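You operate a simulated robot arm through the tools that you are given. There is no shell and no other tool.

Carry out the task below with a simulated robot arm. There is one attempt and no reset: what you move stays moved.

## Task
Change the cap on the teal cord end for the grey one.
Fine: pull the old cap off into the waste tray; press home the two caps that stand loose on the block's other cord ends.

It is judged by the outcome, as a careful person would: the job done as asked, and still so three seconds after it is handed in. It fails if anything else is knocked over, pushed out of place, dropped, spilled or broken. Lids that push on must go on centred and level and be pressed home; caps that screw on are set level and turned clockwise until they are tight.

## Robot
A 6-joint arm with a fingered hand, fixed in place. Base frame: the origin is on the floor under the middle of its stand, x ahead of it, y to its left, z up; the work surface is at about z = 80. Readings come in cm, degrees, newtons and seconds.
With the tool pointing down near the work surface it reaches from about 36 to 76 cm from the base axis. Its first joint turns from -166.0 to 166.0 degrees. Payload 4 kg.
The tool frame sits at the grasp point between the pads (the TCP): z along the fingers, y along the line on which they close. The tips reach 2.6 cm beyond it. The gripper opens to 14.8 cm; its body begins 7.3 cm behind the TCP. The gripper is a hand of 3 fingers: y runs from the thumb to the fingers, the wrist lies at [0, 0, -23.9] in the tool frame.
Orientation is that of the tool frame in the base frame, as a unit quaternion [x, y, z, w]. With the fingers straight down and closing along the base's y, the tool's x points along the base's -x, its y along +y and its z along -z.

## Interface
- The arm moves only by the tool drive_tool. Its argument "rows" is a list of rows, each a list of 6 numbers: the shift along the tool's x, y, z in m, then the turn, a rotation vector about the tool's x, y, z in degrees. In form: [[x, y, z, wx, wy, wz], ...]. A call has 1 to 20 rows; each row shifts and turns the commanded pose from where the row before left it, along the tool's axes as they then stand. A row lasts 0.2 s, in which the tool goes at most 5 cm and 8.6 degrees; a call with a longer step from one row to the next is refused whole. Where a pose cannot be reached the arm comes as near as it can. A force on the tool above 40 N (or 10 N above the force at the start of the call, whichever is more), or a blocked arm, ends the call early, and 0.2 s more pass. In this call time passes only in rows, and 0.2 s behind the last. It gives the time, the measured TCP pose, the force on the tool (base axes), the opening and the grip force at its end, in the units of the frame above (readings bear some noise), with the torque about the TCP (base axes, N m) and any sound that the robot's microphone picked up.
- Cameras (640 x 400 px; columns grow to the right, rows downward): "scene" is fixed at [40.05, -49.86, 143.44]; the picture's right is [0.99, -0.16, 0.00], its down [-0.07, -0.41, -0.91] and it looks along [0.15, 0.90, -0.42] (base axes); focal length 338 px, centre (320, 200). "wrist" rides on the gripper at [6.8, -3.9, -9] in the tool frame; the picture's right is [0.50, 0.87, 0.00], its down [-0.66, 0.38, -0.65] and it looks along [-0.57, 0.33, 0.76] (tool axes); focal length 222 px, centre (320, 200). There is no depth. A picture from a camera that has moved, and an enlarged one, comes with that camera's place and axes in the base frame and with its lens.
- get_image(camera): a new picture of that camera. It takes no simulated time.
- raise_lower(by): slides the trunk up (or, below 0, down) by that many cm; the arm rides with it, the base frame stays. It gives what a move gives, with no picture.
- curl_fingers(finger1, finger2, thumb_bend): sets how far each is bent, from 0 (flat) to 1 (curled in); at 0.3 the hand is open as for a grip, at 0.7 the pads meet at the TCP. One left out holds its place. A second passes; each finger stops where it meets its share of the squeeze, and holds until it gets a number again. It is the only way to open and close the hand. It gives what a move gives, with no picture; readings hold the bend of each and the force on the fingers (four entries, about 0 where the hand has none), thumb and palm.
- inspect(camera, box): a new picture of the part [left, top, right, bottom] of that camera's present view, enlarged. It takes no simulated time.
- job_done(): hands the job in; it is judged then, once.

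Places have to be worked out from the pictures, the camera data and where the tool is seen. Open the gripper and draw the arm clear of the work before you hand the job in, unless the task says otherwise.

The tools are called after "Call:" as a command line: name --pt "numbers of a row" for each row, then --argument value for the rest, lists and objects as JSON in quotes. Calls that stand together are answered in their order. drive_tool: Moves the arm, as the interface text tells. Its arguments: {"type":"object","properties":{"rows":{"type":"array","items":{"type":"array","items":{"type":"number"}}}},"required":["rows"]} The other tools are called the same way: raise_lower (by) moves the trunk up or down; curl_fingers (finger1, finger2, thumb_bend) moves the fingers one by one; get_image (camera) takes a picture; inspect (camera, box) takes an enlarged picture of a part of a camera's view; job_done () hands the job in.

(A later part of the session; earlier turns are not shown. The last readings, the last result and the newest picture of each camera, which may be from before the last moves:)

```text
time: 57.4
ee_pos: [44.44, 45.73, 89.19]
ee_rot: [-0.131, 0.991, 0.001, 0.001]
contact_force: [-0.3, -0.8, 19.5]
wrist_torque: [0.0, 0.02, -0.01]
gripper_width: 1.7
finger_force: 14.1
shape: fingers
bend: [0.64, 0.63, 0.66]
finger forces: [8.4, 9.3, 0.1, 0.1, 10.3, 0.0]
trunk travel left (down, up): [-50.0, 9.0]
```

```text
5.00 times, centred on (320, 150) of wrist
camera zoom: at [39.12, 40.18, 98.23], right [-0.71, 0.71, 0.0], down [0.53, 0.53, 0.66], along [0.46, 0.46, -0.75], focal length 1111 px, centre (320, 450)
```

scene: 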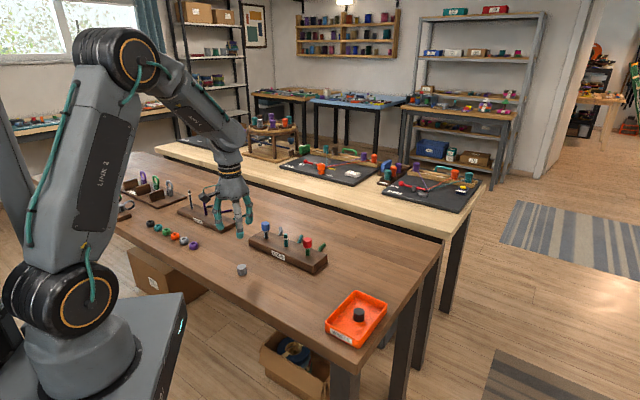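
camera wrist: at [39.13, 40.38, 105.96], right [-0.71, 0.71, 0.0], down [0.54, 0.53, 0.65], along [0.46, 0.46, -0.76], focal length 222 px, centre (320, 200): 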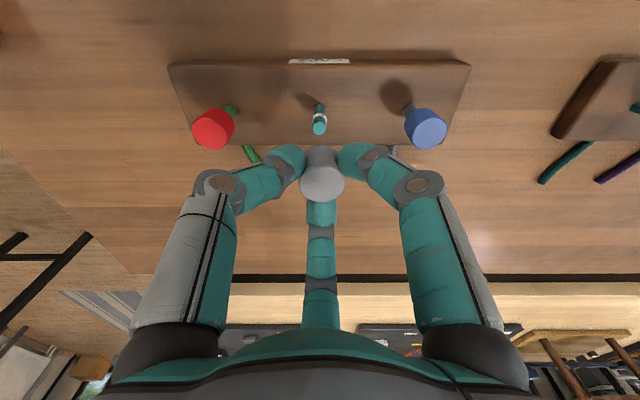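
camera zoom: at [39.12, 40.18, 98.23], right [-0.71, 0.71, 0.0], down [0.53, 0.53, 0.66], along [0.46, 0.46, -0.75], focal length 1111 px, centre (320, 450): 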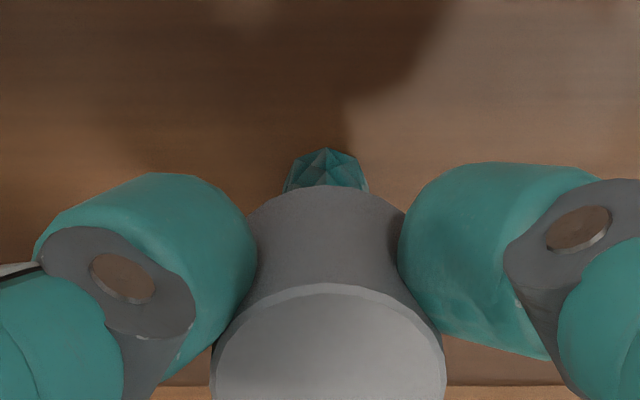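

It met a firm stop at 19.5 N without moving further, so the cap is seated. I relieve the load by 2 mm and open the fingers.

Call:
drive_tool --pt "0 0 -0.002 0 0 0" --pt "0 0 0 0 0 0"

Call:
curl_fingers --finger1 0.55 --finger2 0.55 --thumb_bend 0.55

Call:
drive_tool --pt "0 0 -0.005 0 0 0" --pt "0 0 -0.008 0 0 0" --pt "0 0 -0.012 0 0 0" --pt "0 0 -0.015 0 0 0" --pt "0 0 -0.015 0 0 0" --pt "0 0 -0.015 0 0 0" --pt "0 0 0 0 0 0"

Call:
get_image --camera "wrist"

Call:
inspect --camera "scene" --box '[255, 210, 325, 260]'

```text
time: 58.0
ee_pos: [44.35, 45.67, 89.29]
ee_rot: [-0.129, 0.992, 0.0, 0.0]
contact_force: [-0.5, -0.9, 11.1]
wrist_torque: [0.02, -0.04, -0.02]
gripper_width: 1.68
finger_force: 12.8
shape: fingers
bend: [0.64, 0.63, 0.66]
finger forces: [7.4, 8.7, 0.0, 0.0, 9.6, 0.0]
trunk travel left (down, up): [-50.0, 9.0]
```

```text
time: 59.0
ee_pos: [44.56, 45.81, 89.33]
ee_rot: [-0.131, 0.991, 0.0, 0.0]
contact_force: [-0.8, -0.5, -0.4]
wrist_torque: [-0.02, -0.01, 0.0]
gripper_width: 4.54
finger_force: 0.0
shape: fingers
bend: [0.55, 0.55, 0.55]
finger forces: [0.1, 0.1, 0.0, 0.0, 0.0, 0.0]
trunk travel left (down, up): [-50.0, 9.0]
```

```text
time: 60.6
ee_pos: [44.5, 45.87, 96.15]
ee_rot: [-0.131, 0.991, 0.0, 0.001]
contact_force: [-0.1, 0.2, -0.5]
wrist_torque: [0.02, 0.03, 0.01]
gripper_width: 4.51
finger_force: 0.0
shape: fingers
bend: [0.55, 0.55, 0.55]
finger forces: [0.1, 0.0, 0.1, 0.0, 0.0, 0.1]
trunk travel left (down, up): [-50.0, 9.0]
```

```text
taken
camera wrist: at [39.14, 40.25, 105.31], right [-0.71, 0.71, 0.0], down [0.54, 0.53, 0.65], along [0.46, 0.46, -0.76], focal length 222 px, centre (320, 200)
```

wrist: 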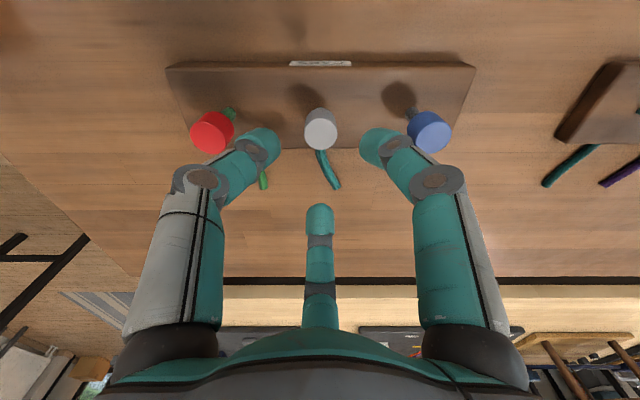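

```text
8.00 times, centred on (290, 235) of scene
camera zoom: at [40.05, -49.86, 143.44], right [0.99, -0.16, 0.0], down [-0.07, -0.41, -0.91], along [0.15, 0.9, -0.42], focal length 2702 px, centre (560, -80)
```

zoom: 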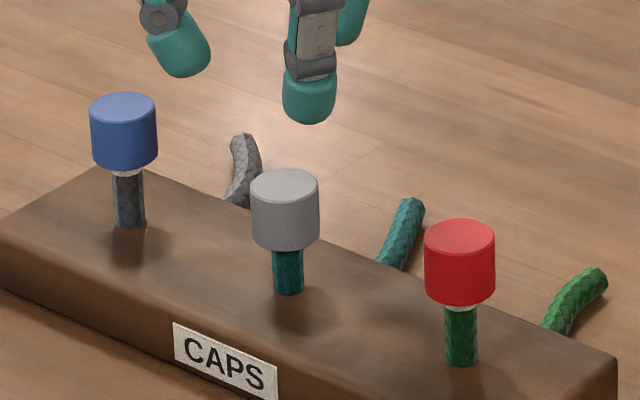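

The grey cap sits exactly where the old one did, level and home. Next I close the fingertips to make a pressing fist and measure the blue and red caps from here.

Call:
curl_fingers --finger1 0.7 --finger2 0.7 --thumb_bend 0.7

Call:
inspect --camera "wrist" --box '[170, 60, 470, 240]'

Call:
inspect --camera "scene" --box '[245, 180, 325, 240]'

```text
time: 61.6
ee_pos: [44.59, 45.8, 96.16]
ee_rot: [-0.131, 0.991, 0.0, 0.0]
contact_force: [-0.8, 0.2, 0.0]
wrist_torque: [0.05, 0.0, -0.01]
gripper_width: 0.02
finger_force: 0.0
shape: fingers
bend: [0.69, 0.69, 0.7]
finger forces: [0.0, 0.1, 0.0, 0.1, 0.0, 0.0]
trunk travel left (down, up): [-50.0, 9.0]
```

```text
2.13 times, centred on (320, 150) of wrist
camera zoom: at [39.15, 40.26, 105.28], right [-0.71, 0.71, 0.0], down [0.54, 0.53, 0.65], along [0.46, 0.46, -0.76], focal length 474 px, centre (320, 307)
```

zoom: 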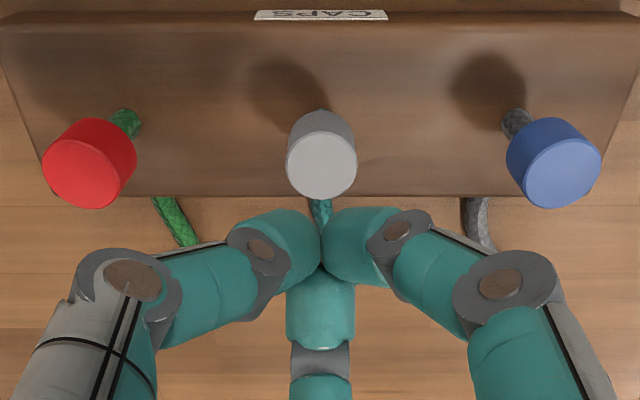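

```text
6.67 times, centred on (285, 210) of scene
camera zoom: at [40.05, -49.86, 143.44], right [0.99, -0.16, 0.0], down [-0.07, -0.41, -0.91], along [0.15, 0.9, -0.42], focal length 2252 px, centre (553, 133)
```

zoom: 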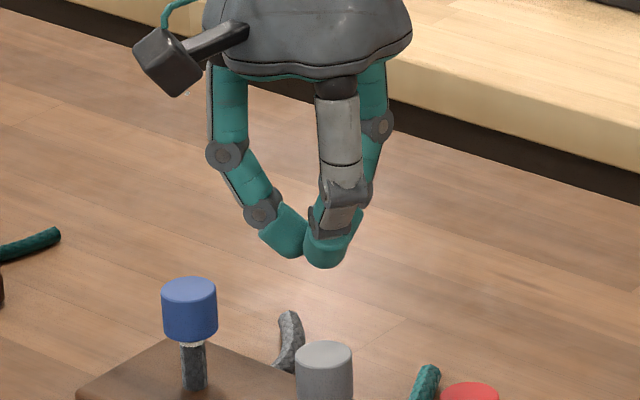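

The fist's three tips would bear near the cap's edge, so I'll instead grip each loose cap and press as I did with the grey one. Blue works out 8.9 cm along the row; I reopen to 0.57 and move above it.

Call:
curl_fingers --finger1 0.57 --finger2 0.57 --thumb_bend 0.57

Call:
drive_tool --pt "0.0055 0.0096 0 0 0 0" --pt "0.0055 0.0096 0 0 0 0" --pt "0.0055 0.0096 0 0 0 0" --pt "0.0055 0.0097 0 0 0 0" --pt "0.0055 0.0097 0 0 0 0" --pt "0.0055 0.0097 0 0 0 0" --pt "0.0056 0.0097 0 0 0 0" --pt "0.0056 0.0097 0 0 0 0" --pt "0 0 0 0 0 0"

Call:
get_image --camera "wrist"

Call:
inspect --camera "wrist" --box '[280, 90, 360, 170]'

Call:
inspect --camera "scene" --box '[225, 180, 325, 260]'

```text
time: 62.6
ee_pos: [44.52, 45.88, 96.33]
ee_rot: [-0.131, 0.991, 0.001, -0.001]
contact_force: [0.8, 0.4, 0.9]
wrist_torque: [-0.03, 0.0, -0.01]
gripper_width: 4.18
finger_force: 0.0
shape: fingers
bend: [0.56, 0.56, 0.56]
finger forces: [0.0, 0.0, 0.0, 0.0, 0.1, 0.0]
trunk travel left (down, up): [-50.0, 9.0]
```

```text
time: 64.6
ee_pos: [38.24, 52.28, 96.21]
ee_rot: [-0.13, 0.991, 0.0, 0.0]
contact_force: [1.1, 0.3, -0.2]
wrist_torque: [0.02, -0.02, 0.04]
gripper_width: 4.18
finger_force: 0.0
shape: fingers
bend: [0.56, 0.56, 0.56]
finger forces: [0.0, 0.0, 0.1, 0.0, 0.1, 0.1]
trunk travel left (down, up): [-50.0, 9.0]
```

```text
taken
camera wrist: at [32.88, 46.6, 105.32], right [-0.71, 0.71, 0.0], down [0.54, 0.53, 0.65], along [0.46, 0.46, -0.76], focal length 222 px, centre (320, 200)
```

wrist: 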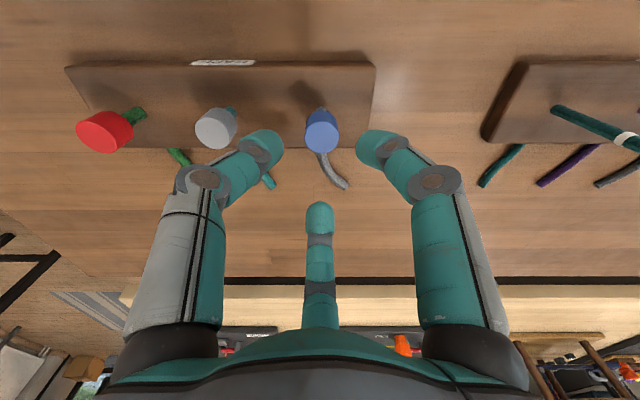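

```text
5.00 times, centred on (320, 130) of wrist
camera zoom: at [32.88, 46.6, 105.32], right [-0.71, 0.71, 0.0], down [0.54, 0.53, 0.65], along [0.46, 0.46, -0.76], focal length 1111 px, centre (320, 550)
```

zoom: 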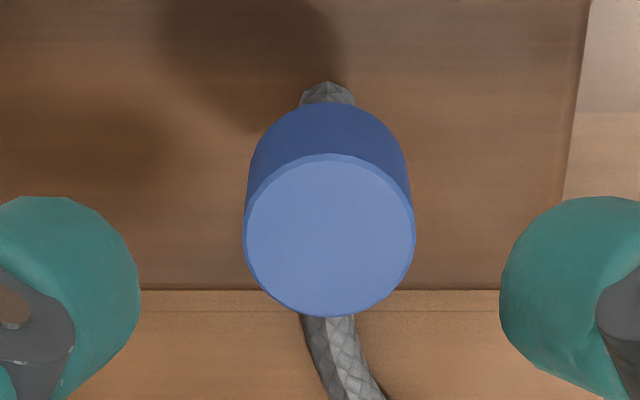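

```text
5.00 times, centred on (275, 220) of scene
camera zoom: at [40.05, -49.86, 143.44], right [0.99, -0.16, 0.0], down [-0.07, -0.41, -0.91], along [0.15, 0.9, -0.42], focal length 1689 px, centre (545, 100)
```

zoom: 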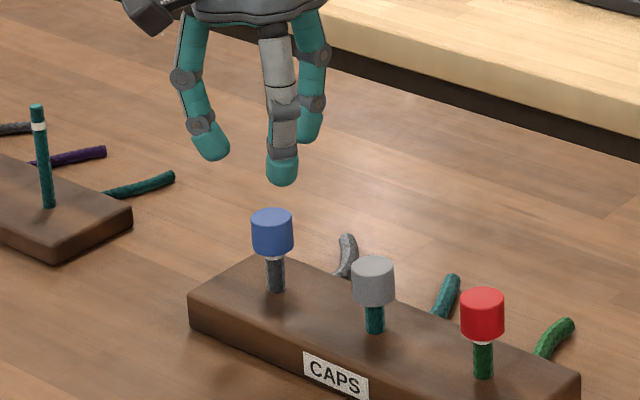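

Blue is within a millimetre of the finger centre. I lower around it to TCP z ≈ 90, the same grip height I used for the grey cap.

Call:
drive_tool --pt "0.0003 0.0005 0.01 0 0 0" --pt "0 0 0.01 0 0 0" --pt "0 0 0.01 0 0 0" --pt "0 0 0.01 0 0 0" --pt "0 0 0.008 0 0 0" --pt "0 0 0.008 0 0 0" --pt "0 0 0.007 0 0 0" --pt "0 0 0 0 0 0"

Call:
inspect --camera "wrist" --box '[220, 80, 420, 240]'

Call:
inspect --camera "scene" --box '[235, 200, 305, 250]'

```text
time: 66.4
ee_pos: [38.24, 52.2, 89.91]
ee_rot: [-0.13, 0.992, -0.001, 0.0]
contact_force: [-0.2, -0.1, -0.4]
wrist_torque: [-0.01, 0.0, 0.0]
gripper_width: 4.19
finger_force: 0.2
shape: fingers
bend: [0.56, 0.56, 0.56]
finger forces: [0.0, 0.0, 0.1, 0.0, 0.0, 0.0]
trunk travel left (down, up): [-50.0, 9.0]
```

```text
2.50 times, centred on (320, 160) of wrist
camera zoom: at [32.92, 46.59, 98.97], right [-0.71, 0.71, 0.0], down [0.54, 0.53, 0.65], along [0.46, 0.46, -0.76], focal length 555 px, centre (320, 300)
```

zoom: 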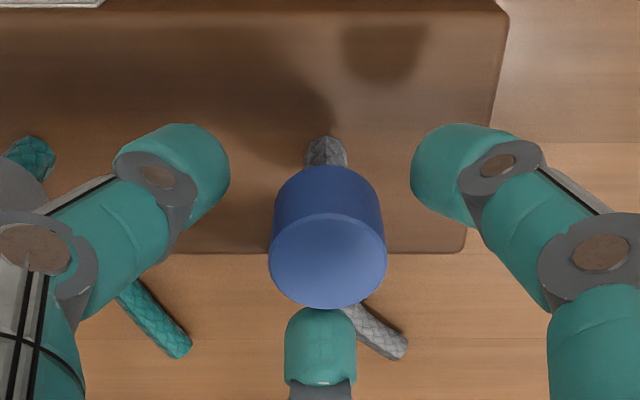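

```text
8.00 times, centred on (270, 225) of scene
camera zoom: at [40.05, -49.86, 143.44], right [0.99, -0.16, 0.0], down [-0.07, -0.41, -0.91], along [0.15, 0.9, -0.42], focal length 2702 px, centre (720, 0)
```

zoom: 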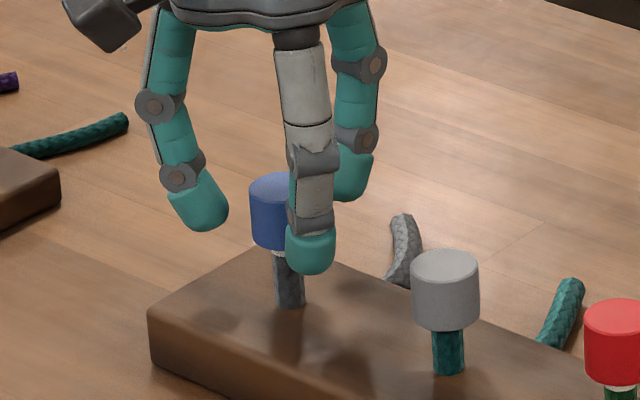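

The two near fingers are symmetric about the picture's midline while blue sits 1.7 mm to the right; I shift 1.5 mm that way, then close gently.

Call:
drive_tool --pt "0.0004 0.0007 0 0 0 0" --pt "0.0004 0.0006 0 0 0 0" --pt "0 0 0 0 0 0"

Call:
curl_fingers --finger1 0.62 --finger2 0.62 --thumb_bend 0.62

Call:
inspect --camera "wrist" --box '[220, 80, 420, 240]'

Call:
inspect --camera "scene" --box '[235, 200, 305, 250]'

```text
time: 67.2
ee_pos: [38.03, 52.21, 89.94]
ee_rot: [-0.13, 0.991, 0.0, 0.0]
contact_force: [-0.5, -0.6, 1.0]
wrist_torque: [0.03, 0.02, -0.01]
gripper_width: 4.2
finger_force: 0.0
shape: fingers
bend: [0.56, 0.56, 0.56]
finger forces: [0.0, 0.0, 0.0, 0.1, 0.0, 0.0]
trunk travel left (down, up): [-50.0, 9.0]
```

```text
time: 68.2
ee_pos: [38.12, 52.39, 89.86]
ee_rot: [-0.131, 0.991, 0.0, 0.0]
contact_force: [0.0, -0.2, 0.3]
wrist_torque: [0.01, -0.01, -0.01]
gripper_width: 2.37
finger_force: 0.0
shape: fingers
bend: [0.62, 0.62, 0.62]
finger forces: [0.1, 0.0, 0.0, 0.0, 0.0, 0.0]
trunk travel left (down, up): [-50.0, 9.0]
```

```text
2.50 times, centred on (320, 160) of wrist
camera zoom: at [32.76, 46.7, 98.98], right [-0.71, 0.71, 0.0], down [0.54, 0.53, 0.65], along [0.46, 0.46, -0.76], focal length 555 px, centre (320, 300)
```

zoom: 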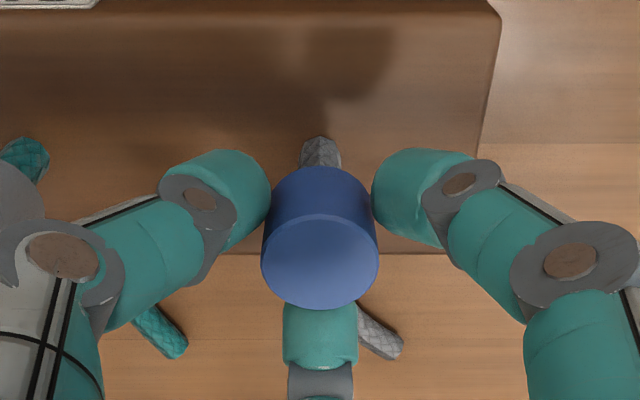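

```text
8.00 times, centred on (270, 225) of scene
camera zoom: at [40.05, -49.86, 143.44], right [0.99, -0.16, 0.0], down [-0.07, -0.41, -0.91], along [0.15, 0.9, -0.42], focal length 2702 px, centre (720, 0)
```

zoom: 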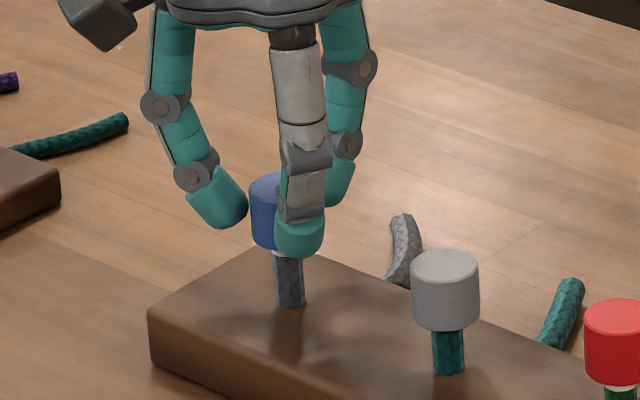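

Everything is symmetric around the blue cap and no force yet. I close to a firm grip.

Call:
curl_fingers --finger1 0.7 --finger2 0.7 --thumb_bend 0.7

Call:
inspect --camera "wrist" --box '[220, 80, 420, 240]'

Call:
inspect --camera "scene" --box '[235, 200, 305, 250]'

```text
time: 69.2
ee_pos: [38.19, 52.37, 89.9]
ee_rot: [-0.13, 0.991, 0.0, 0.0]
contact_force: [0.1, -0.9, -0.5]
wrist_torque: [0.01, 0.0, -0.01]
gripper_width: 1.86
finger_force: 10.0
shape: fingers
bend: [0.63, 0.63, 0.65]
finger forces: [6.2, 6.3, 0.1, 0.0, 7.4, 0.1]
trunk travel left (down, up): [-50.0, 9.0]
```

```text
2.50 times, centred on (320, 160) of wrist
camera zoom: at [32.77, 46.7, 98.98], right [-0.71, 0.71, 0.0], down [0.54, 0.53, 0.65], along [0.46, 0.46, -0.76], focal length 555 px, centre (320, 300)
```

zoom: 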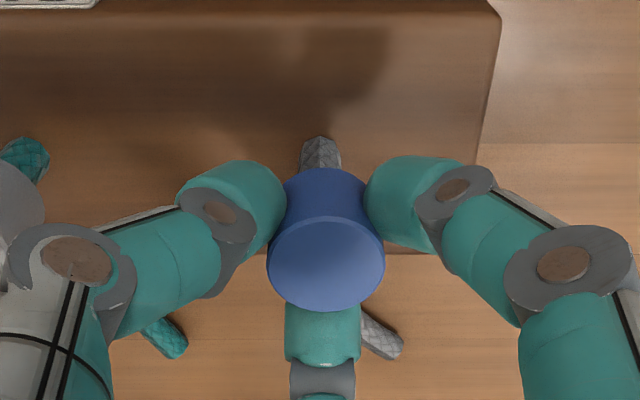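

```text
8.00 times, centred on (270, 225) of scene
camera zoom: at [40.05, -49.86, 143.44], right [0.99, -0.16, 0.0], down [-0.07, -0.41, -0.91], along [0.15, 0.9, -0.42], focal length 2702 px, centre (720, 0)
```

zoom: 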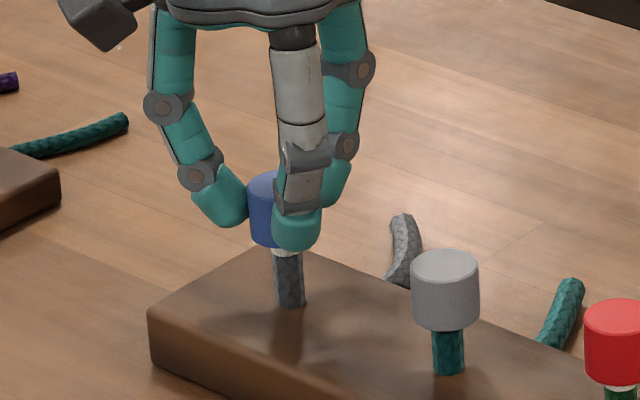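

The grip moved the cap 1.3 mm relative to the cord, so I shift the tool back by that amount to re-centre it, then press down in small steps.

Call:
drive_tool --pt "-0.0003 -0.0005 0 0 0 0" --pt "-0.0003 -0.0005 0 0 0 0" --pt "0 0 0 0 0 0"

Call:
drive_tool --pt "0 0 0.001 0 0 0" --pt "0 0 0.001 0 0 0" --pt "0 0 0.001 0 0 0" --pt "0 0 0.001 0 0 0" --pt "0 0 0 0 0 0"

Call:
inspect --camera "wrist" --box '[220, 80, 420, 240]'

Call:
inspect --camera "scene" --box '[235, 200, 305, 250]'

```text
time: 70.0
ee_pos: [38.24, 52.2, 89.9]
ee_rot: [-0.131, 0.991, 0.001, 0.0]
contact_force: [0.1, -0.6, -0.2]
wrist_torque: [0.02, 0.02, 0.02]
gripper_width: 1.84
finger_force: 9.9
shape: fingers
bend: [0.63, 0.63, 0.65]
finger forces: [6.1, 6.5, 0.1, 0.0, 7.4, 0.1]
trunk travel left (down, up): [-50.0, 9.0]
```

```text
time: 71.2
ee_pos: [38.14, 52.33, 89.61]
ee_rot: [-0.13, 0.991, 0.0, 0.001]
contact_force: [0.5, 1.1, 0.1]
wrist_torque: [0.02, -0.01, 0.03]
gripper_width: 1.84
finger_force: 10.4
shape: fingers
bend: [0.63, 0.63, 0.66]
finger forces: [6.4, 6.7, 0.0, 0.0, 7.7, 0.0]
trunk travel left (down, up): [-50.0, 9.0]
```

```text
2.50 times, centred on (320, 160) of wrist
camera zoom: at [32.83, 46.61, 98.57], right [-0.71, 0.71, 0.0], down [0.54, 0.53, 0.65], along [0.46, 0.46, -0.76], focal length 555 px, centre (320, 300)
```

zoom: 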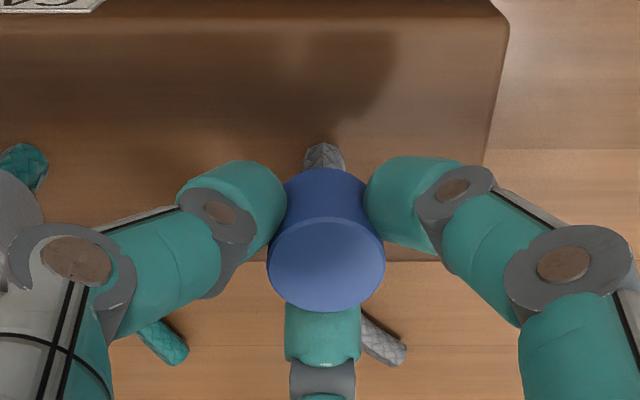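

```text
8.00 times, centred on (270, 225) of scene
camera zoom: at [40.05, -49.86, 143.44], right [0.99, -0.16, 0.0], down [-0.07, -0.41, -0.91], along [0.15, 0.9, -0.42], focal length 2702 px, centre (720, 0)
```

zoom: 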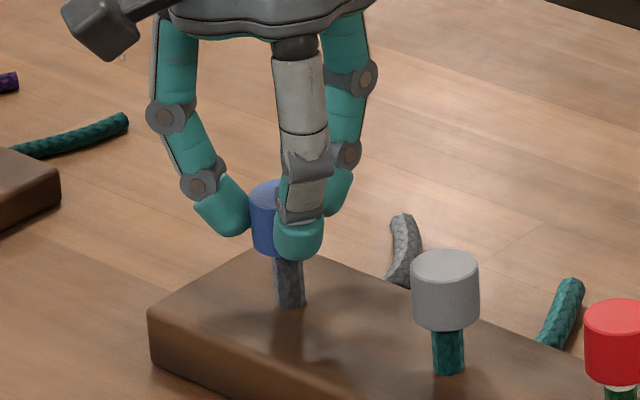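

The cap moves down with the hand and the white band is now covered. I keep pressing in 1 mm steps until the stop.

Call:
drive_tool --pt "0 0 0.001 0 0 0" --pt "0 0 0.001 0 0 0" --pt "0 0 0.001 0 0 0" --pt "0 0 0 0 0 0"

Call:
inspect --camera "scene" --box '[235, 200, 305, 250]'

```text
time: 72.2
ee_pos: [38.24, 52.17, 89.3]
ee_rot: [-0.131, 0.991, 0.001, 0.0]
contact_force: [-0.5, -0.6, 1.1]
wrist_torque: [0.01, 0.02, 0.01]
gripper_width: 1.83
finger_force: 10.3
shape: fingers
bend: [0.63, 0.63, 0.65]
finger forces: [6.3, 6.5, 0.0, 0.1, 7.5, 0.0]
trunk travel left (down, up): [-50.0, 9.0]
```

```text
8.00 times, centred on (270, 225) of scene
camera zoom: at [40.05, -49.86, 143.44], right [0.99, -0.16, 0.0], down [-0.07, -0.41, -0.91], along [0.15, 0.9, -0.42], focal length 2702 px, centre (720, 0)
```

zoom: 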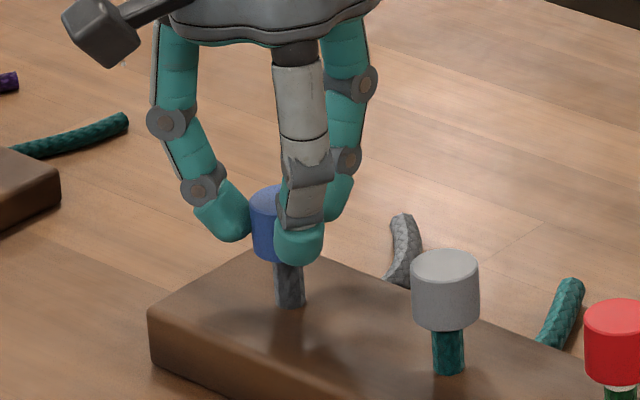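

Force is only about 1 N so the stop isn't reached yet; I press on a few more millimetres.

Call:
drive_tool --pt "0 0 0.001 0 0 0" --pt "0 0 0.001 0 0 0" --pt "0 0 0.001 0 0 0" --pt "0 0 0 0 0 0"

Call:
inspect --camera "scene" --box '[235, 200, 305, 250]'

Call:
inspect --camera "wrist" --box '[220, 80, 420, 240]'

```text
time: 73.2
ee_pos: [38.25, 52.25, 88.96]
ee_rot: [-0.131, 0.991, 0.001, 0.0]
contact_force: [0.5, -0.2, 8.3]
wrist_torque: [0.04, 0.02, 0.02]
gripper_width: 1.82
finger_force: 10.9
shape: fingers
bend: [0.63, 0.63, 0.66]
finger forces: [6.9, 7.5, 0.1, 0.0, 8.3, 0.0]
trunk travel left (down, up): [-50.0, 9.0]
```

```text
8.00 times, centred on (270, 225) of scene
camera zoom: at [40.05, -49.86, 143.44], right [0.99, -0.16, 0.0], down [-0.07, -0.41, -0.91], along [0.15, 0.9, -0.42], focal length 2702 px, centre (720, 0)
```

zoom: 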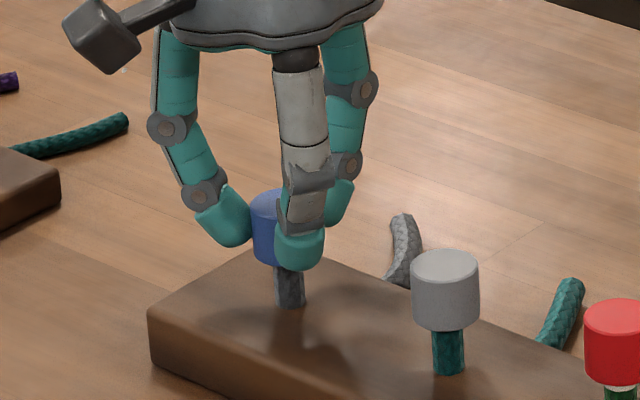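

```text
2.50 times, centred on (320, 160) of wrist
camera zoom: at [32.83, 46.61, 98.04], right [-0.71, 0.71, 0.0], down [0.54, 0.53, 0.66], along [0.46, 0.46, -0.76], focal length 555 px, centre (320, 300)
```

zoom: 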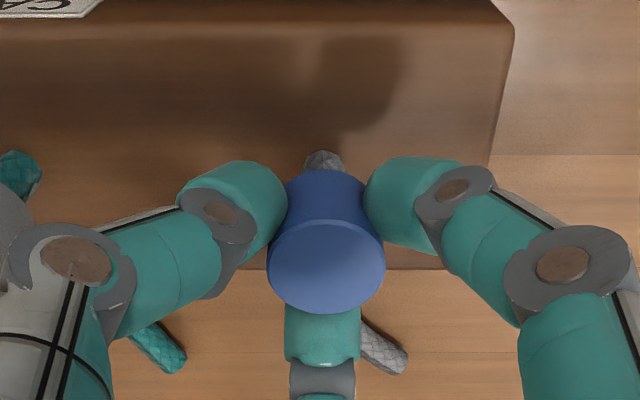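

Contact at 8 N; a little more to seat it at roughly 20 N as with the grey.

Call:
drive_tool --pt "0 0 0.001 0 0 0" --pt "0 0 0.001 0 0 0" --pt "0 0 0 0 0 0"

Call:
inspect --camera "scene" --box '[235, 200, 305, 250]'

Call:
inspect --camera "wrist" --box '[220, 80, 420, 240]'

```text
time: 74.0
ee_pos: [38.1, 52.1, 88.97]
ee_rot: [-0.131, 0.991, 0.0, 0.001]
contact_force: [0.9, -0.4, 17.8]
wrist_torque: [0.07, -0.02, -0.01]
gripper_width: 1.78
finger_force: 13.2
shape: fingers
bend: [0.63, 0.63, 0.66]
finger forces: [8.4, 9.0, 0.0, 0.0, 9.9, 0.0]
trunk travel left (down, up): [-50.0, 9.0]
```

```text
8.00 times, centred on (270, 225) of scene
camera zoom: at [40.05, -49.86, 143.44], right [0.99, -0.16, 0.0], down [-0.07, -0.41, -0.91], along [0.15, 0.9, -0.42], focal length 2702 px, centre (720, 0)
```

zoom: 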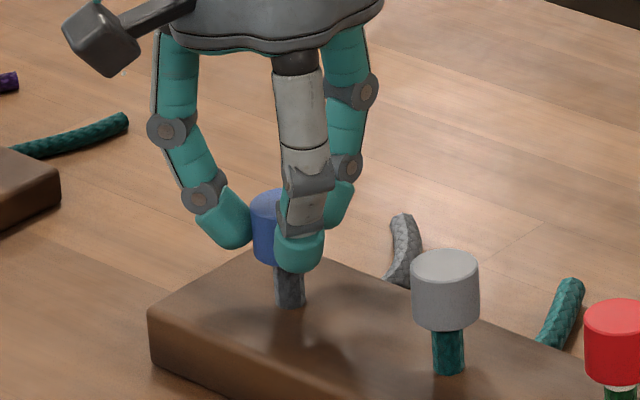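

```text
2.50 times, centred on (320, 160) of wrist
camera zoom: at [32.8, 46.59, 97.92], right [-0.71, 0.71, 0.0], down [0.53, 0.53, 0.66], along [0.46, 0.46, -0.75], focal length 555 px, centre (320, 300)
```

zoom: 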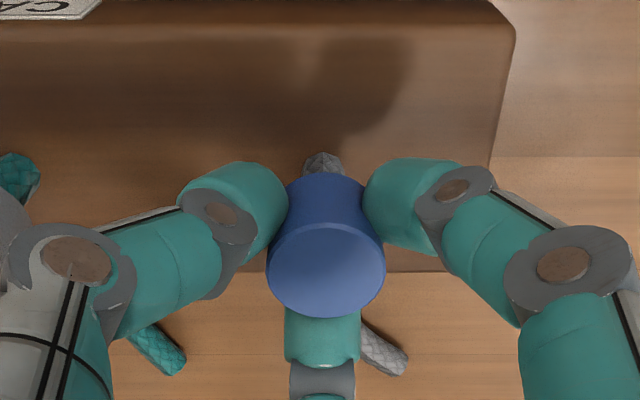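

17.8 N against a firm stop with no further travel; blue is home. I relieve the load, open and lift away to check.

Call:
drive_tool --pt "0 0 -0.002 0 0 0" --pt "0 0 0 0 0 0"

Call:
curl_fingers --finger1 0.56 --finger2 0.56 --thumb_bend 0.56

Call:
drive_tool --pt "0 0 -0.005 0 0 0" --pt "0 0 -0.008 0 0 0" --pt "0 0 -0.012 0 0 0" --pt "0 0 -0.015 0 0 0" --pt "0 0 -0.015 0 0 0" --pt "0 0 -0.015 0 0 0" --pt "0 0 0 0 0 0"

Call:
get_image --camera "wrist"

Call:
inspect --camera "scene" --box '[255, 210, 325, 260]'

```text
time: 74.6
ee_pos: [38.13, 52.26, 88.98]
ee_rot: [-0.13, 0.992, 0.0, 0.0]
contact_force: [1.8, 0.7, 10.0]
wrist_torque: [0.05, 0.01, -0.01]
gripper_width: 1.8
finger_force: 12.1
shape: fingers
bend: [0.63, 0.63, 0.66]
finger forces: [7.8, 8.5, 0.0, 0.1, 8.8, 0.0]
trunk travel left (down, up): [-50.0, 9.0]
```

```text
time: 75.6
ee_pos: [38.22, 52.16, 88.91]
ee_rot: [-0.131, 0.991, 0.0, 0.0]
contact_force: [0.5, 0.9, 0.0]
wrist_torque: [-0.02, 0.04, 0.02]
gripper_width: 4.19
finger_force: 0.0
shape: fingers
bend: [0.56, 0.56, 0.56]
finger forces: [0.0, 0.0, 0.0, 0.0, 0.0, 0.0]
trunk travel left (down, up): [-50.0, 9.0]
```

```text
time: 77.2
ee_pos: [38.29, 52.18, 95.92]
ee_rot: [-0.131, 0.991, 0.0, 0.0]
contact_force: [0.0, -0.8, 0.0]
wrist_torque: [0.01, -0.01, 0.02]
gripper_width: 4.21
finger_force: 0.0
shape: fingers
bend: [0.56, 0.56, 0.56]
finger forces: [0.1, 0.0, 0.0, 0.0, 0.0, 0.1]
trunk travel left (down, up): [-50.0, 9.0]
```

```text
taken
camera wrist: at [32.82, 46.6, 105.01], right [-0.71, 0.71, 0.0], down [0.54, 0.53, 0.65], along [0.46, 0.46, -0.76], focal length 222 px, centre (320, 200)
```

wrist: 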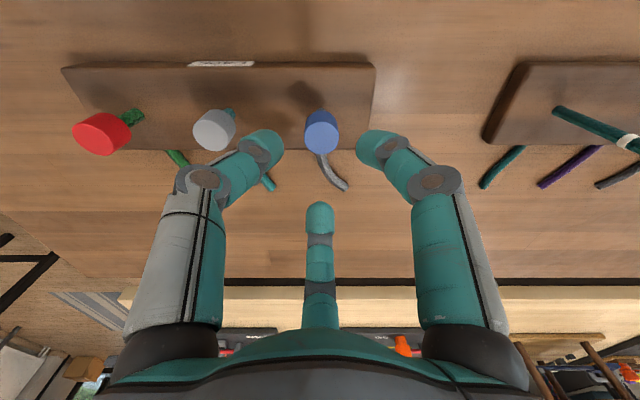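

```text
8.00 times, centred on (290, 235) of scene
camera zoom: at [40.05, -49.86, 143.44], right [0.99, -0.16, 0.0], down [-0.07, -0.41, -0.91], along [0.15, 0.9, -0.42], focal length 2702 px, centre (560, -80)
```

zoom: 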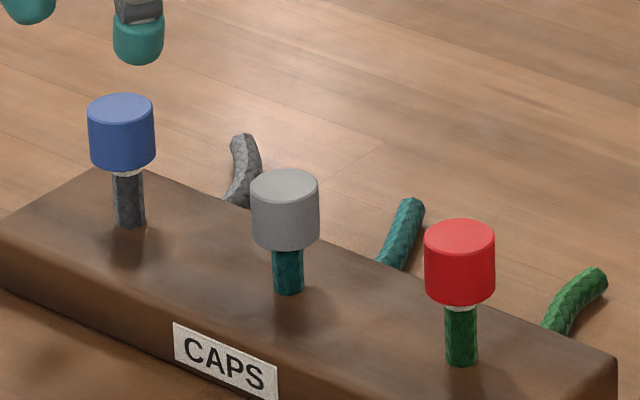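

Unexpected: blue has come back up with its white band showing again, so a grip-press at 18 N didn't hold it. I look closely before choosing a firmer press from the top.

Call:
inspect --camera "wrist" --box '[280, 90, 360, 170]'

Call:
inspect --camera "scene" --box '[258, 214, 288, 244]'

Call:
inspect --camera "scene" --box '[280, 224, 325, 260]'

```text
5.00 times, centred on (320, 130) of wrist
camera zoom: at [32.82, 46.6, 105.01], right [-0.71, 0.71, 0.0], down [0.54, 0.53, 0.65], along [0.46, 0.46, -0.76], focal length 1111 px, centre (320, 550)
```

zoom: 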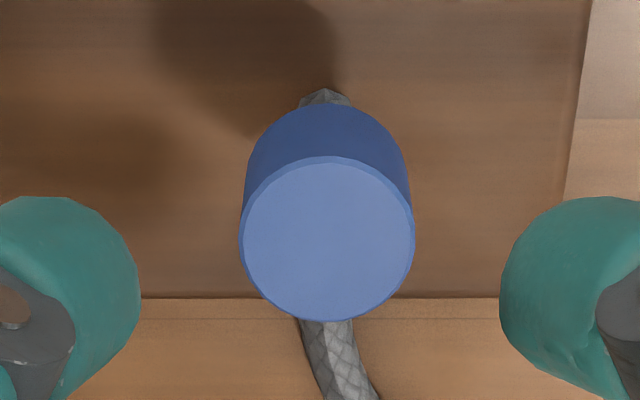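

```text
13.33 times, centred on (273, 229) of scene
camera zoom: at [40.05, -49.86, 143.44], right [0.99, -0.16, 0.0], down [-0.07, -0.41, -0.91], along [0.15, 0.9, -0.42], focal length 4504 px, centre (947, -187)
```

zoom: 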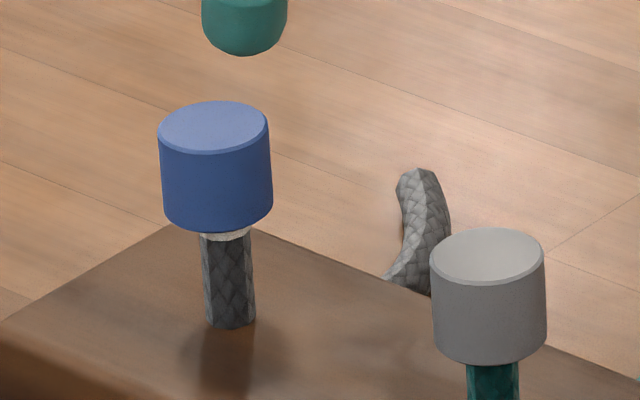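

```text
11.11 times, centred on (302, 242) of scene
camera zoom: at [40.05, -49.86, 143.44], right [0.99, -0.16, 0.0], down [-0.07, -0.41, -0.91], along [0.15, 0.9, -0.42], focal length 3753 px, centre (514, -267)
```

zoom: 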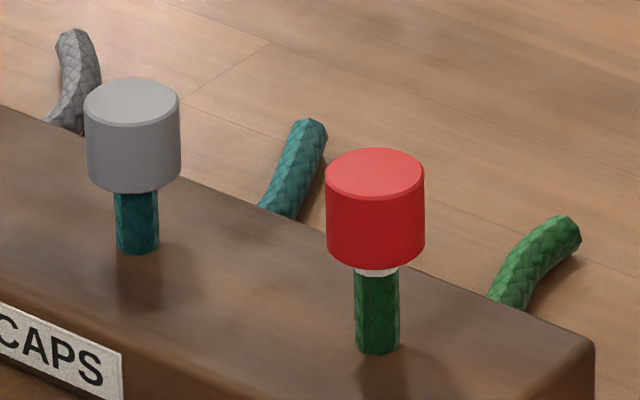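

Blue is still roughly level and upright on its cord, just sprung back up. I'll close the fingertips into a fist centred over it and press from the top with more force; first I align and lower to just above it.

Call:
curl_fingers --finger1 0.7 --finger2 0.7 --thumb_bend 0.7

Call:
drive_tool --pt "0.0008 0.0001 0.008 0 0 0" --pt "0.0008 0.0001 0.008 0 0 0" --pt "0 0 0.008 0 0 0" --pt "0 0 0.006 0 0 0" --pt "0 0 0 0 0 0"

Call:
inspect --camera "wrist" --box '[240, 100, 400, 230]'

Call:
inspect --camera "scene" --box '[240, 200, 300, 245]'

```text
time: 78.2
ee_pos: [38.19, 52.17, 95.96]
ee_rot: [-0.13, 0.992, 0.001, 0.0]
contact_force: [0.6, 1.0, -0.7]
wrist_torque: [-0.01, 0.03, 0.02]
gripper_width: 0.02
finger_force: 0.1
shape: fingers
bend: [0.69, 0.69, 0.7]
finger forces: [0.0, 0.0, 0.1, 0.0, 0.0, 0.0]
trunk travel left (down, up): [-50.0, 9.0]
```

```text
time: 79.4
ee_pos: [38.02, 52.21, 92.98]
ee_rot: [-0.131, 0.991, 0.001, 0.001]
contact_force: [0.3, 0.4, -0.5]
wrist_torque: [0.02, -0.01, 0.02]
gripper_width: 0.04
finger_force: 0.1
shape: fingers
bend: [0.69, 0.69, 0.7]
finger forces: [0.0, 0.0, 0.1, 0.1, 0.0, 0.0]
trunk travel left (down, up): [-50.0, 9.0]
```

```text
3.08 times, centred on (320, 165) of wrist
camera zoom: at [32.68, 46.61, 101.96], right [-0.71, 0.71, 0.0], down [0.54, 0.53, 0.65], along [0.46, 0.46, -0.76], focal length 684 px, centre (320, 308)
```

zoom: 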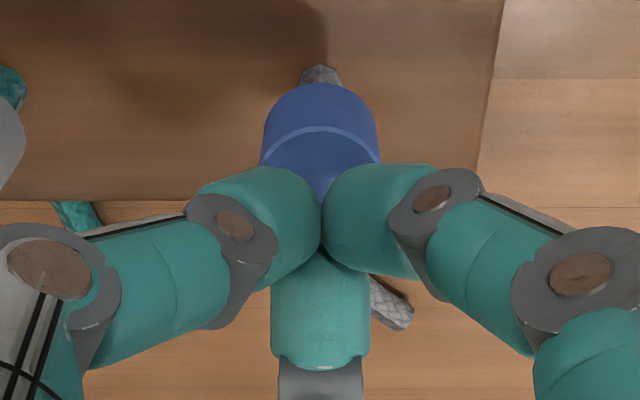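

```text
8.89 times, centred on (270, 222) of scene
camera zoom: at [40.05, -49.86, 143.44], right [0.99, -0.16, 0.0], down [-0.07, -0.41, -0.91], along [0.15, 0.9, -0.42], focal length 3002 px, centre (764, 0)
```

zoom: 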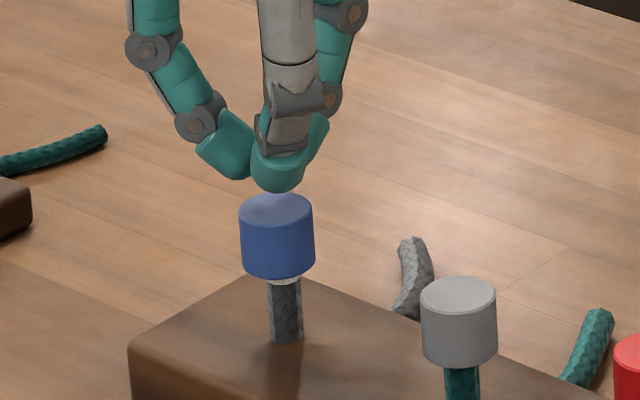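

The fist is just above blue. I zoom in to verify its centring before contact.

Call:
inspect --camera "scene" --box '[256, 208, 286, 234]'

Call:
inspect --camera "wrist" --box '[285, 120, 355, 190]'

```text
15.38 times, centred on (271, 221) of scene
camera zoom: at [40.05, -49.86, 143.44], right [0.99, -0.16, 0.0], down [-0.07, -0.41, -0.91], along [0.15, 0.9, -0.42], focal length 5196 px, centre (1074, -123)
```

zoom: 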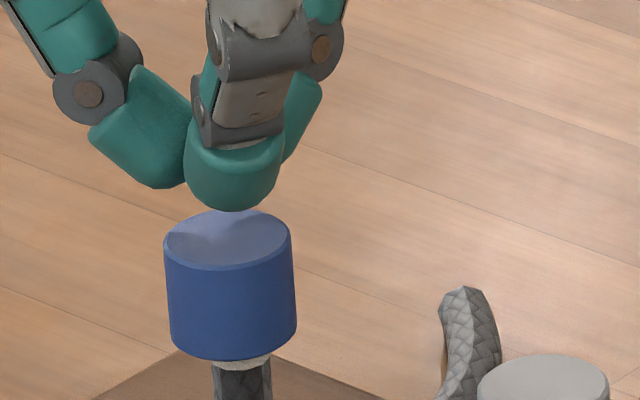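

```text
5.71 times, centred on (320, 155) of wrist
camera zoom: at [32.68, 46.61, 101.96], right [-0.71, 0.71, 0.0], down [0.54, 0.53, 0.65], along [0.46, 0.46, -0.76], focal length 1269 px, centre (320, 457)
```

zoom: 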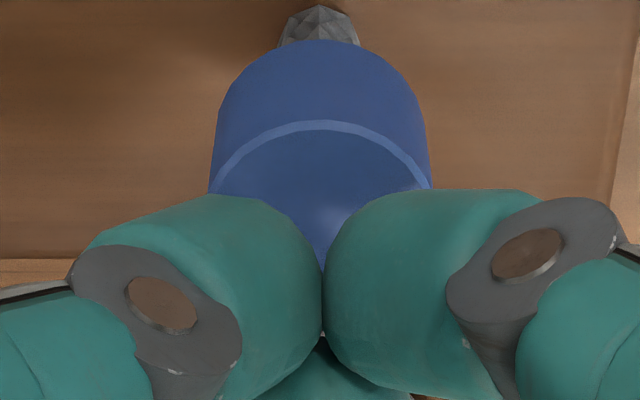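

Fist and cap axes agree within about 1 mm, with 1.2 cm gap. I lower 1 cm, then press in 1 mm steps.

Call:
drive_tool --pt "0 0 0.004 0 0 0" --pt "0 0 0.004 0 0 0" --pt "0 0 0.002 0 0 0" --pt "0 0 0.001 0 0 0" --pt "0 0 0.001 0 0 0" --pt "0 0 0.001 0 0 0" --pt "0 0 0.001 0 0 0" --pt "0 0 0 0 0 0"

Call:
inspect --camera "scene" --box '[256, 208, 286, 234]'

Call:
inspect --camera "wrist" --box '[285, 120, 355, 190]'

```text
time: 81.2
ee_pos: [38.0, 52.22, 91.6]
ee_rot: [-0.13, 0.991, 0.0, 0.0]
contact_force: [0.2, 0.6, -0.5]
wrist_torque: [-0.01, 0.02, 0.02]
gripper_width: 0.0
finger_force: 0.1
shape: fingers
bend: [0.69, 0.69, 0.7]
finger forces: [0.0, 0.0, 0.1, 0.0, 0.1, 0.0]
trunk travel left (down, up): [-50.0, 9.0]
```

```text
15.38 times, centred on (271, 221) of scene
camera zoom: at [40.05, -49.86, 143.44], right [0.99, -0.16, 0.0], down [-0.07, -0.41, -0.91], along [0.15, 0.9, -0.42], focal length 5196 px, centre (1074, -123)
```

zoom: 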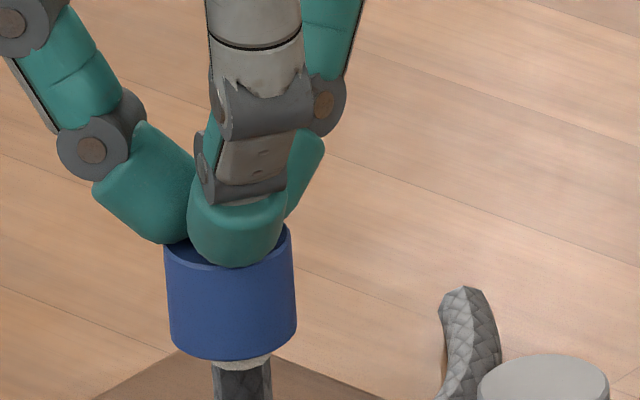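

```text
5.71 times, centred on (320, 155) of wrist
camera zoom: at [32.65, 46.61, 100.59], right [-0.71, 0.71, 0.0], down [0.54, 0.53, 0.65], along [0.46, 0.46, -0.76], focal length 1269 px, centre (320, 457)
```

zoom: 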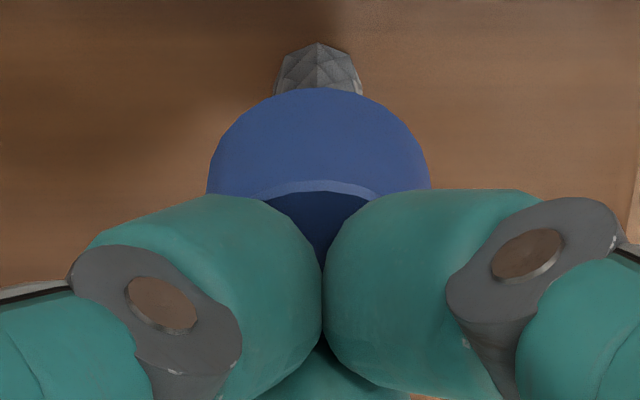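

The fist just reaches the cap top but sits about 1.5 mm short. I back up 2 mm, shift 1.5 mm outward, then press down step by step.

Call:
drive_tool --pt "0 0 -0.002 0 0 0" --pt "-0.0007 0.0002 0 0 0 0" --pt "-0.0007 0.0003 0 0 0 0" --pt "0 0 0.002 0 0 0" --pt "0 0 0.001 0 0 0" --pt "0 0 0.001 0 0 0" --pt "0 0 0 0 0 0"

Call:
inspect --camera "scene" --box '[256, 208, 286, 234]'

Call:
inspect --camera "wrist" --box '[285, 120, 355, 190]'

```text
time: 82.8
ee_pos: [38.22, 52.25, 91.36]
ee_rot: [-0.131, 0.991, 0.0, 0.0]
contact_force: [-0.2, -0.8, 0.7]
wrist_torque: [0.01, -0.03, -0.03]
gripper_width: 0.01
finger_force: 0.0
shape: fingers
bend: [0.7, 0.7, 0.7]
finger forces: [0.0, 0.0, 0.0, 0.1, 0.0, 0.1]
trunk travel left (down, up): [-50.0, 9.0]
```

```text
15.38 times, centred on (271, 221) of scene
camera zoom: at [40.05, -49.86, 143.44], right [0.99, -0.16, 0.0], down [-0.07, -0.41, -0.91], along [0.15, 0.9, -0.42], focal length 5196 px, centre (1074, -123)
```

zoom: 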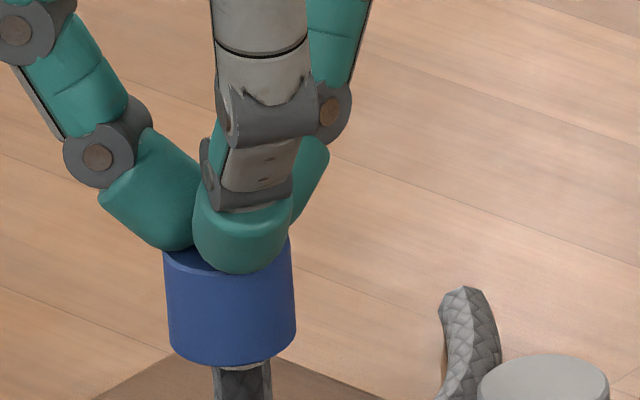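

```text
5.71 times, centred on (320, 155) of wrist
camera zoom: at [32.76, 46.66, 100.39], right [-0.71, 0.71, 0.0], down [0.54, 0.53, 0.65], along [0.46, 0.46, -0.76], focal length 1269 px, centre (320, 457)
```

zoom: 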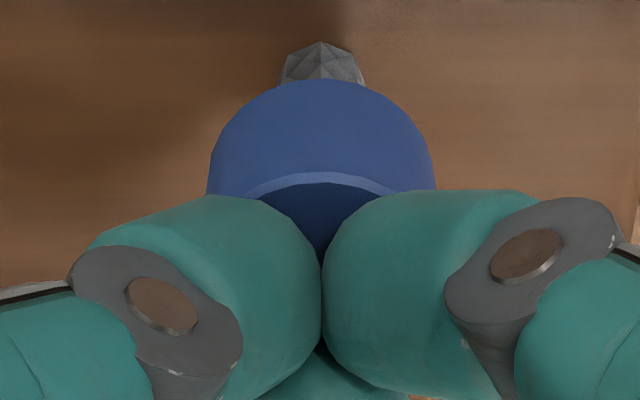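

Contact is made and the cap is starting down, level. I continue in 1 mm steps.

Call:
drive_tool --pt "0 0 0.001 0 0 0" --pt "0 0 0.001 0 0 0" --pt "0 0 0.001 0 0 0" --pt "0 0 0.001 0 0 0" --pt "0 0 0 0 0 0"

Call:
inspect --camera "scene" --box '[256, 208, 286, 234]'

Call:
inspect --camera "wrist" --box '[285, 120, 355, 190]'

```text
time: 84.0
ee_pos: [38.19, 52.35, 90.98]
ee_rot: [-0.131, 0.991, 0.0, 0.001]
contact_force: [0.5, 0.1, -0.3]
wrist_torque: [0.02, 0.0, -0.02]
gripper_width: 0.03
finger_force: 0.1
shape: fingers
bend: [0.7, 0.7, 0.7]
finger forces: [0.0, 0.1, 0.0, 0.0, 0.1, 0.0]
trunk travel left (down, up): [-50.0, 9.0]
```

```text
15.38 times, centred on (271, 221) of scene
camera zoom: at [40.05, -49.86, 143.44], right [0.99, -0.16, 0.0], down [-0.07, -0.41, -0.91], along [0.15, 0.9, -0.42], focal length 5196 px, centre (1074, -123)
```

zoom: 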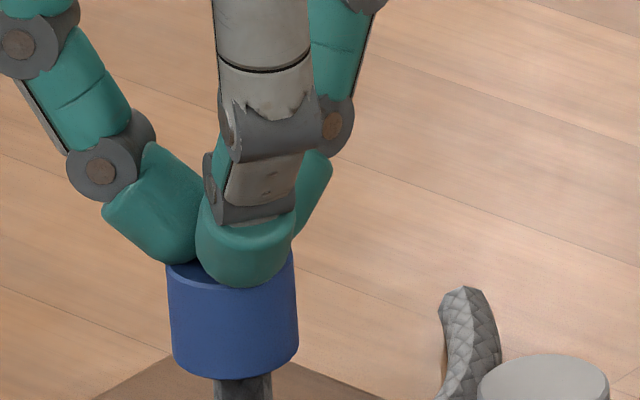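

```text
5.71 times, centred on (320, 155) of wrist
camera zoom: at [32.79, 46.7, 100.02], right [-0.71, 0.71, 0.0], down [0.54, 0.53, 0.65], along [0.46, 0.46, -0.76], focal length 1269 px, centre (320, 457)
```

zoom: 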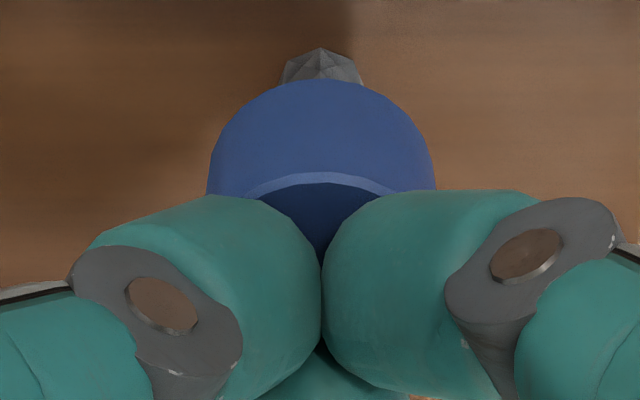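

Blue is sliding down level with hardly any force and the band is covered. I keep going.

Call:
drive_tool --pt "0 0 0.001 0 0 0" --pt "0 0 0.001 0 0 0" --pt "0 0 0.001 0 0 0" --pt "0 0 0.001 0 0 0" --pt "0 0 0 0 0 0"

Call:
inspect --camera "scene" --box '[256, 208, 286, 234]'

Call:
inspect --camera "wrist" --box '[285, 120, 355, 190]'

```text
time: 85.2
ee_pos: [38.18, 52.11, 90.61]
ee_rot: [-0.13, 0.992, 0.001, 0.001]
contact_force: [-0.7, 0.6, 8.5]
wrist_torque: [0.05, 0.0, -0.04]
gripper_width: 0.02
finger_force: 5.4
shape: fingers
bend: [0.7, 0.7, 0.7]
finger forces: [3.8, 3.8, 0.0, 0.0, 3.3, 0.0]
trunk travel left (down, up): [-50.0, 9.0]
```

```text
15.38 times, centred on (271, 221) of scene
camera zoom: at [40.05, -49.86, 143.44], right [0.99, -0.16, 0.0], down [-0.07, -0.41, -0.91], along [0.15, 0.9, -0.42], focal length 5196 px, centre (1074, -123)
```

zoom: 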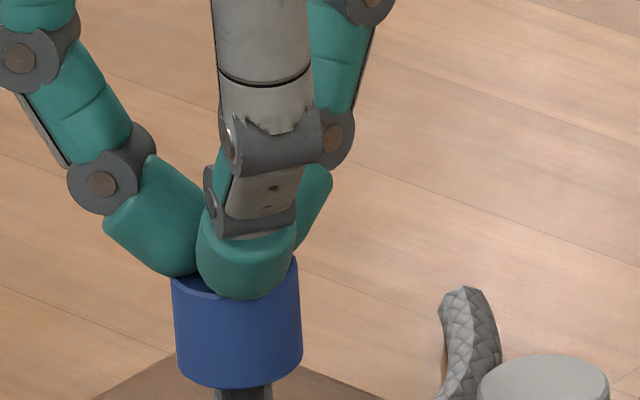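

```text
5.71 times, centred on (320, 155) of wrist
camera zoom: at [32.78, 46.66, 99.7], right [-0.71, 0.71, 0.0], down [0.54, 0.53, 0.66], along [0.46, 0.46, -0.76], focal length 1269 px, centre (320, 457)
```

zoom: 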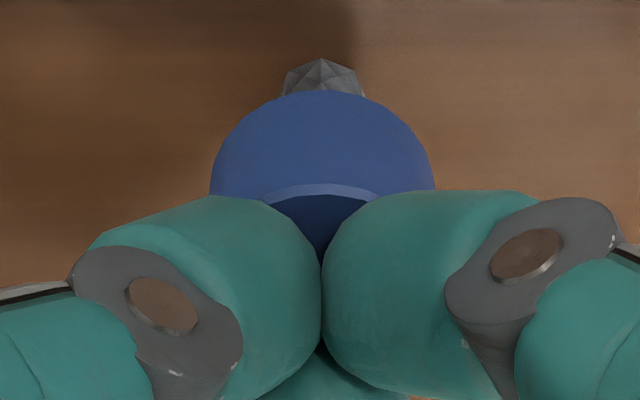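

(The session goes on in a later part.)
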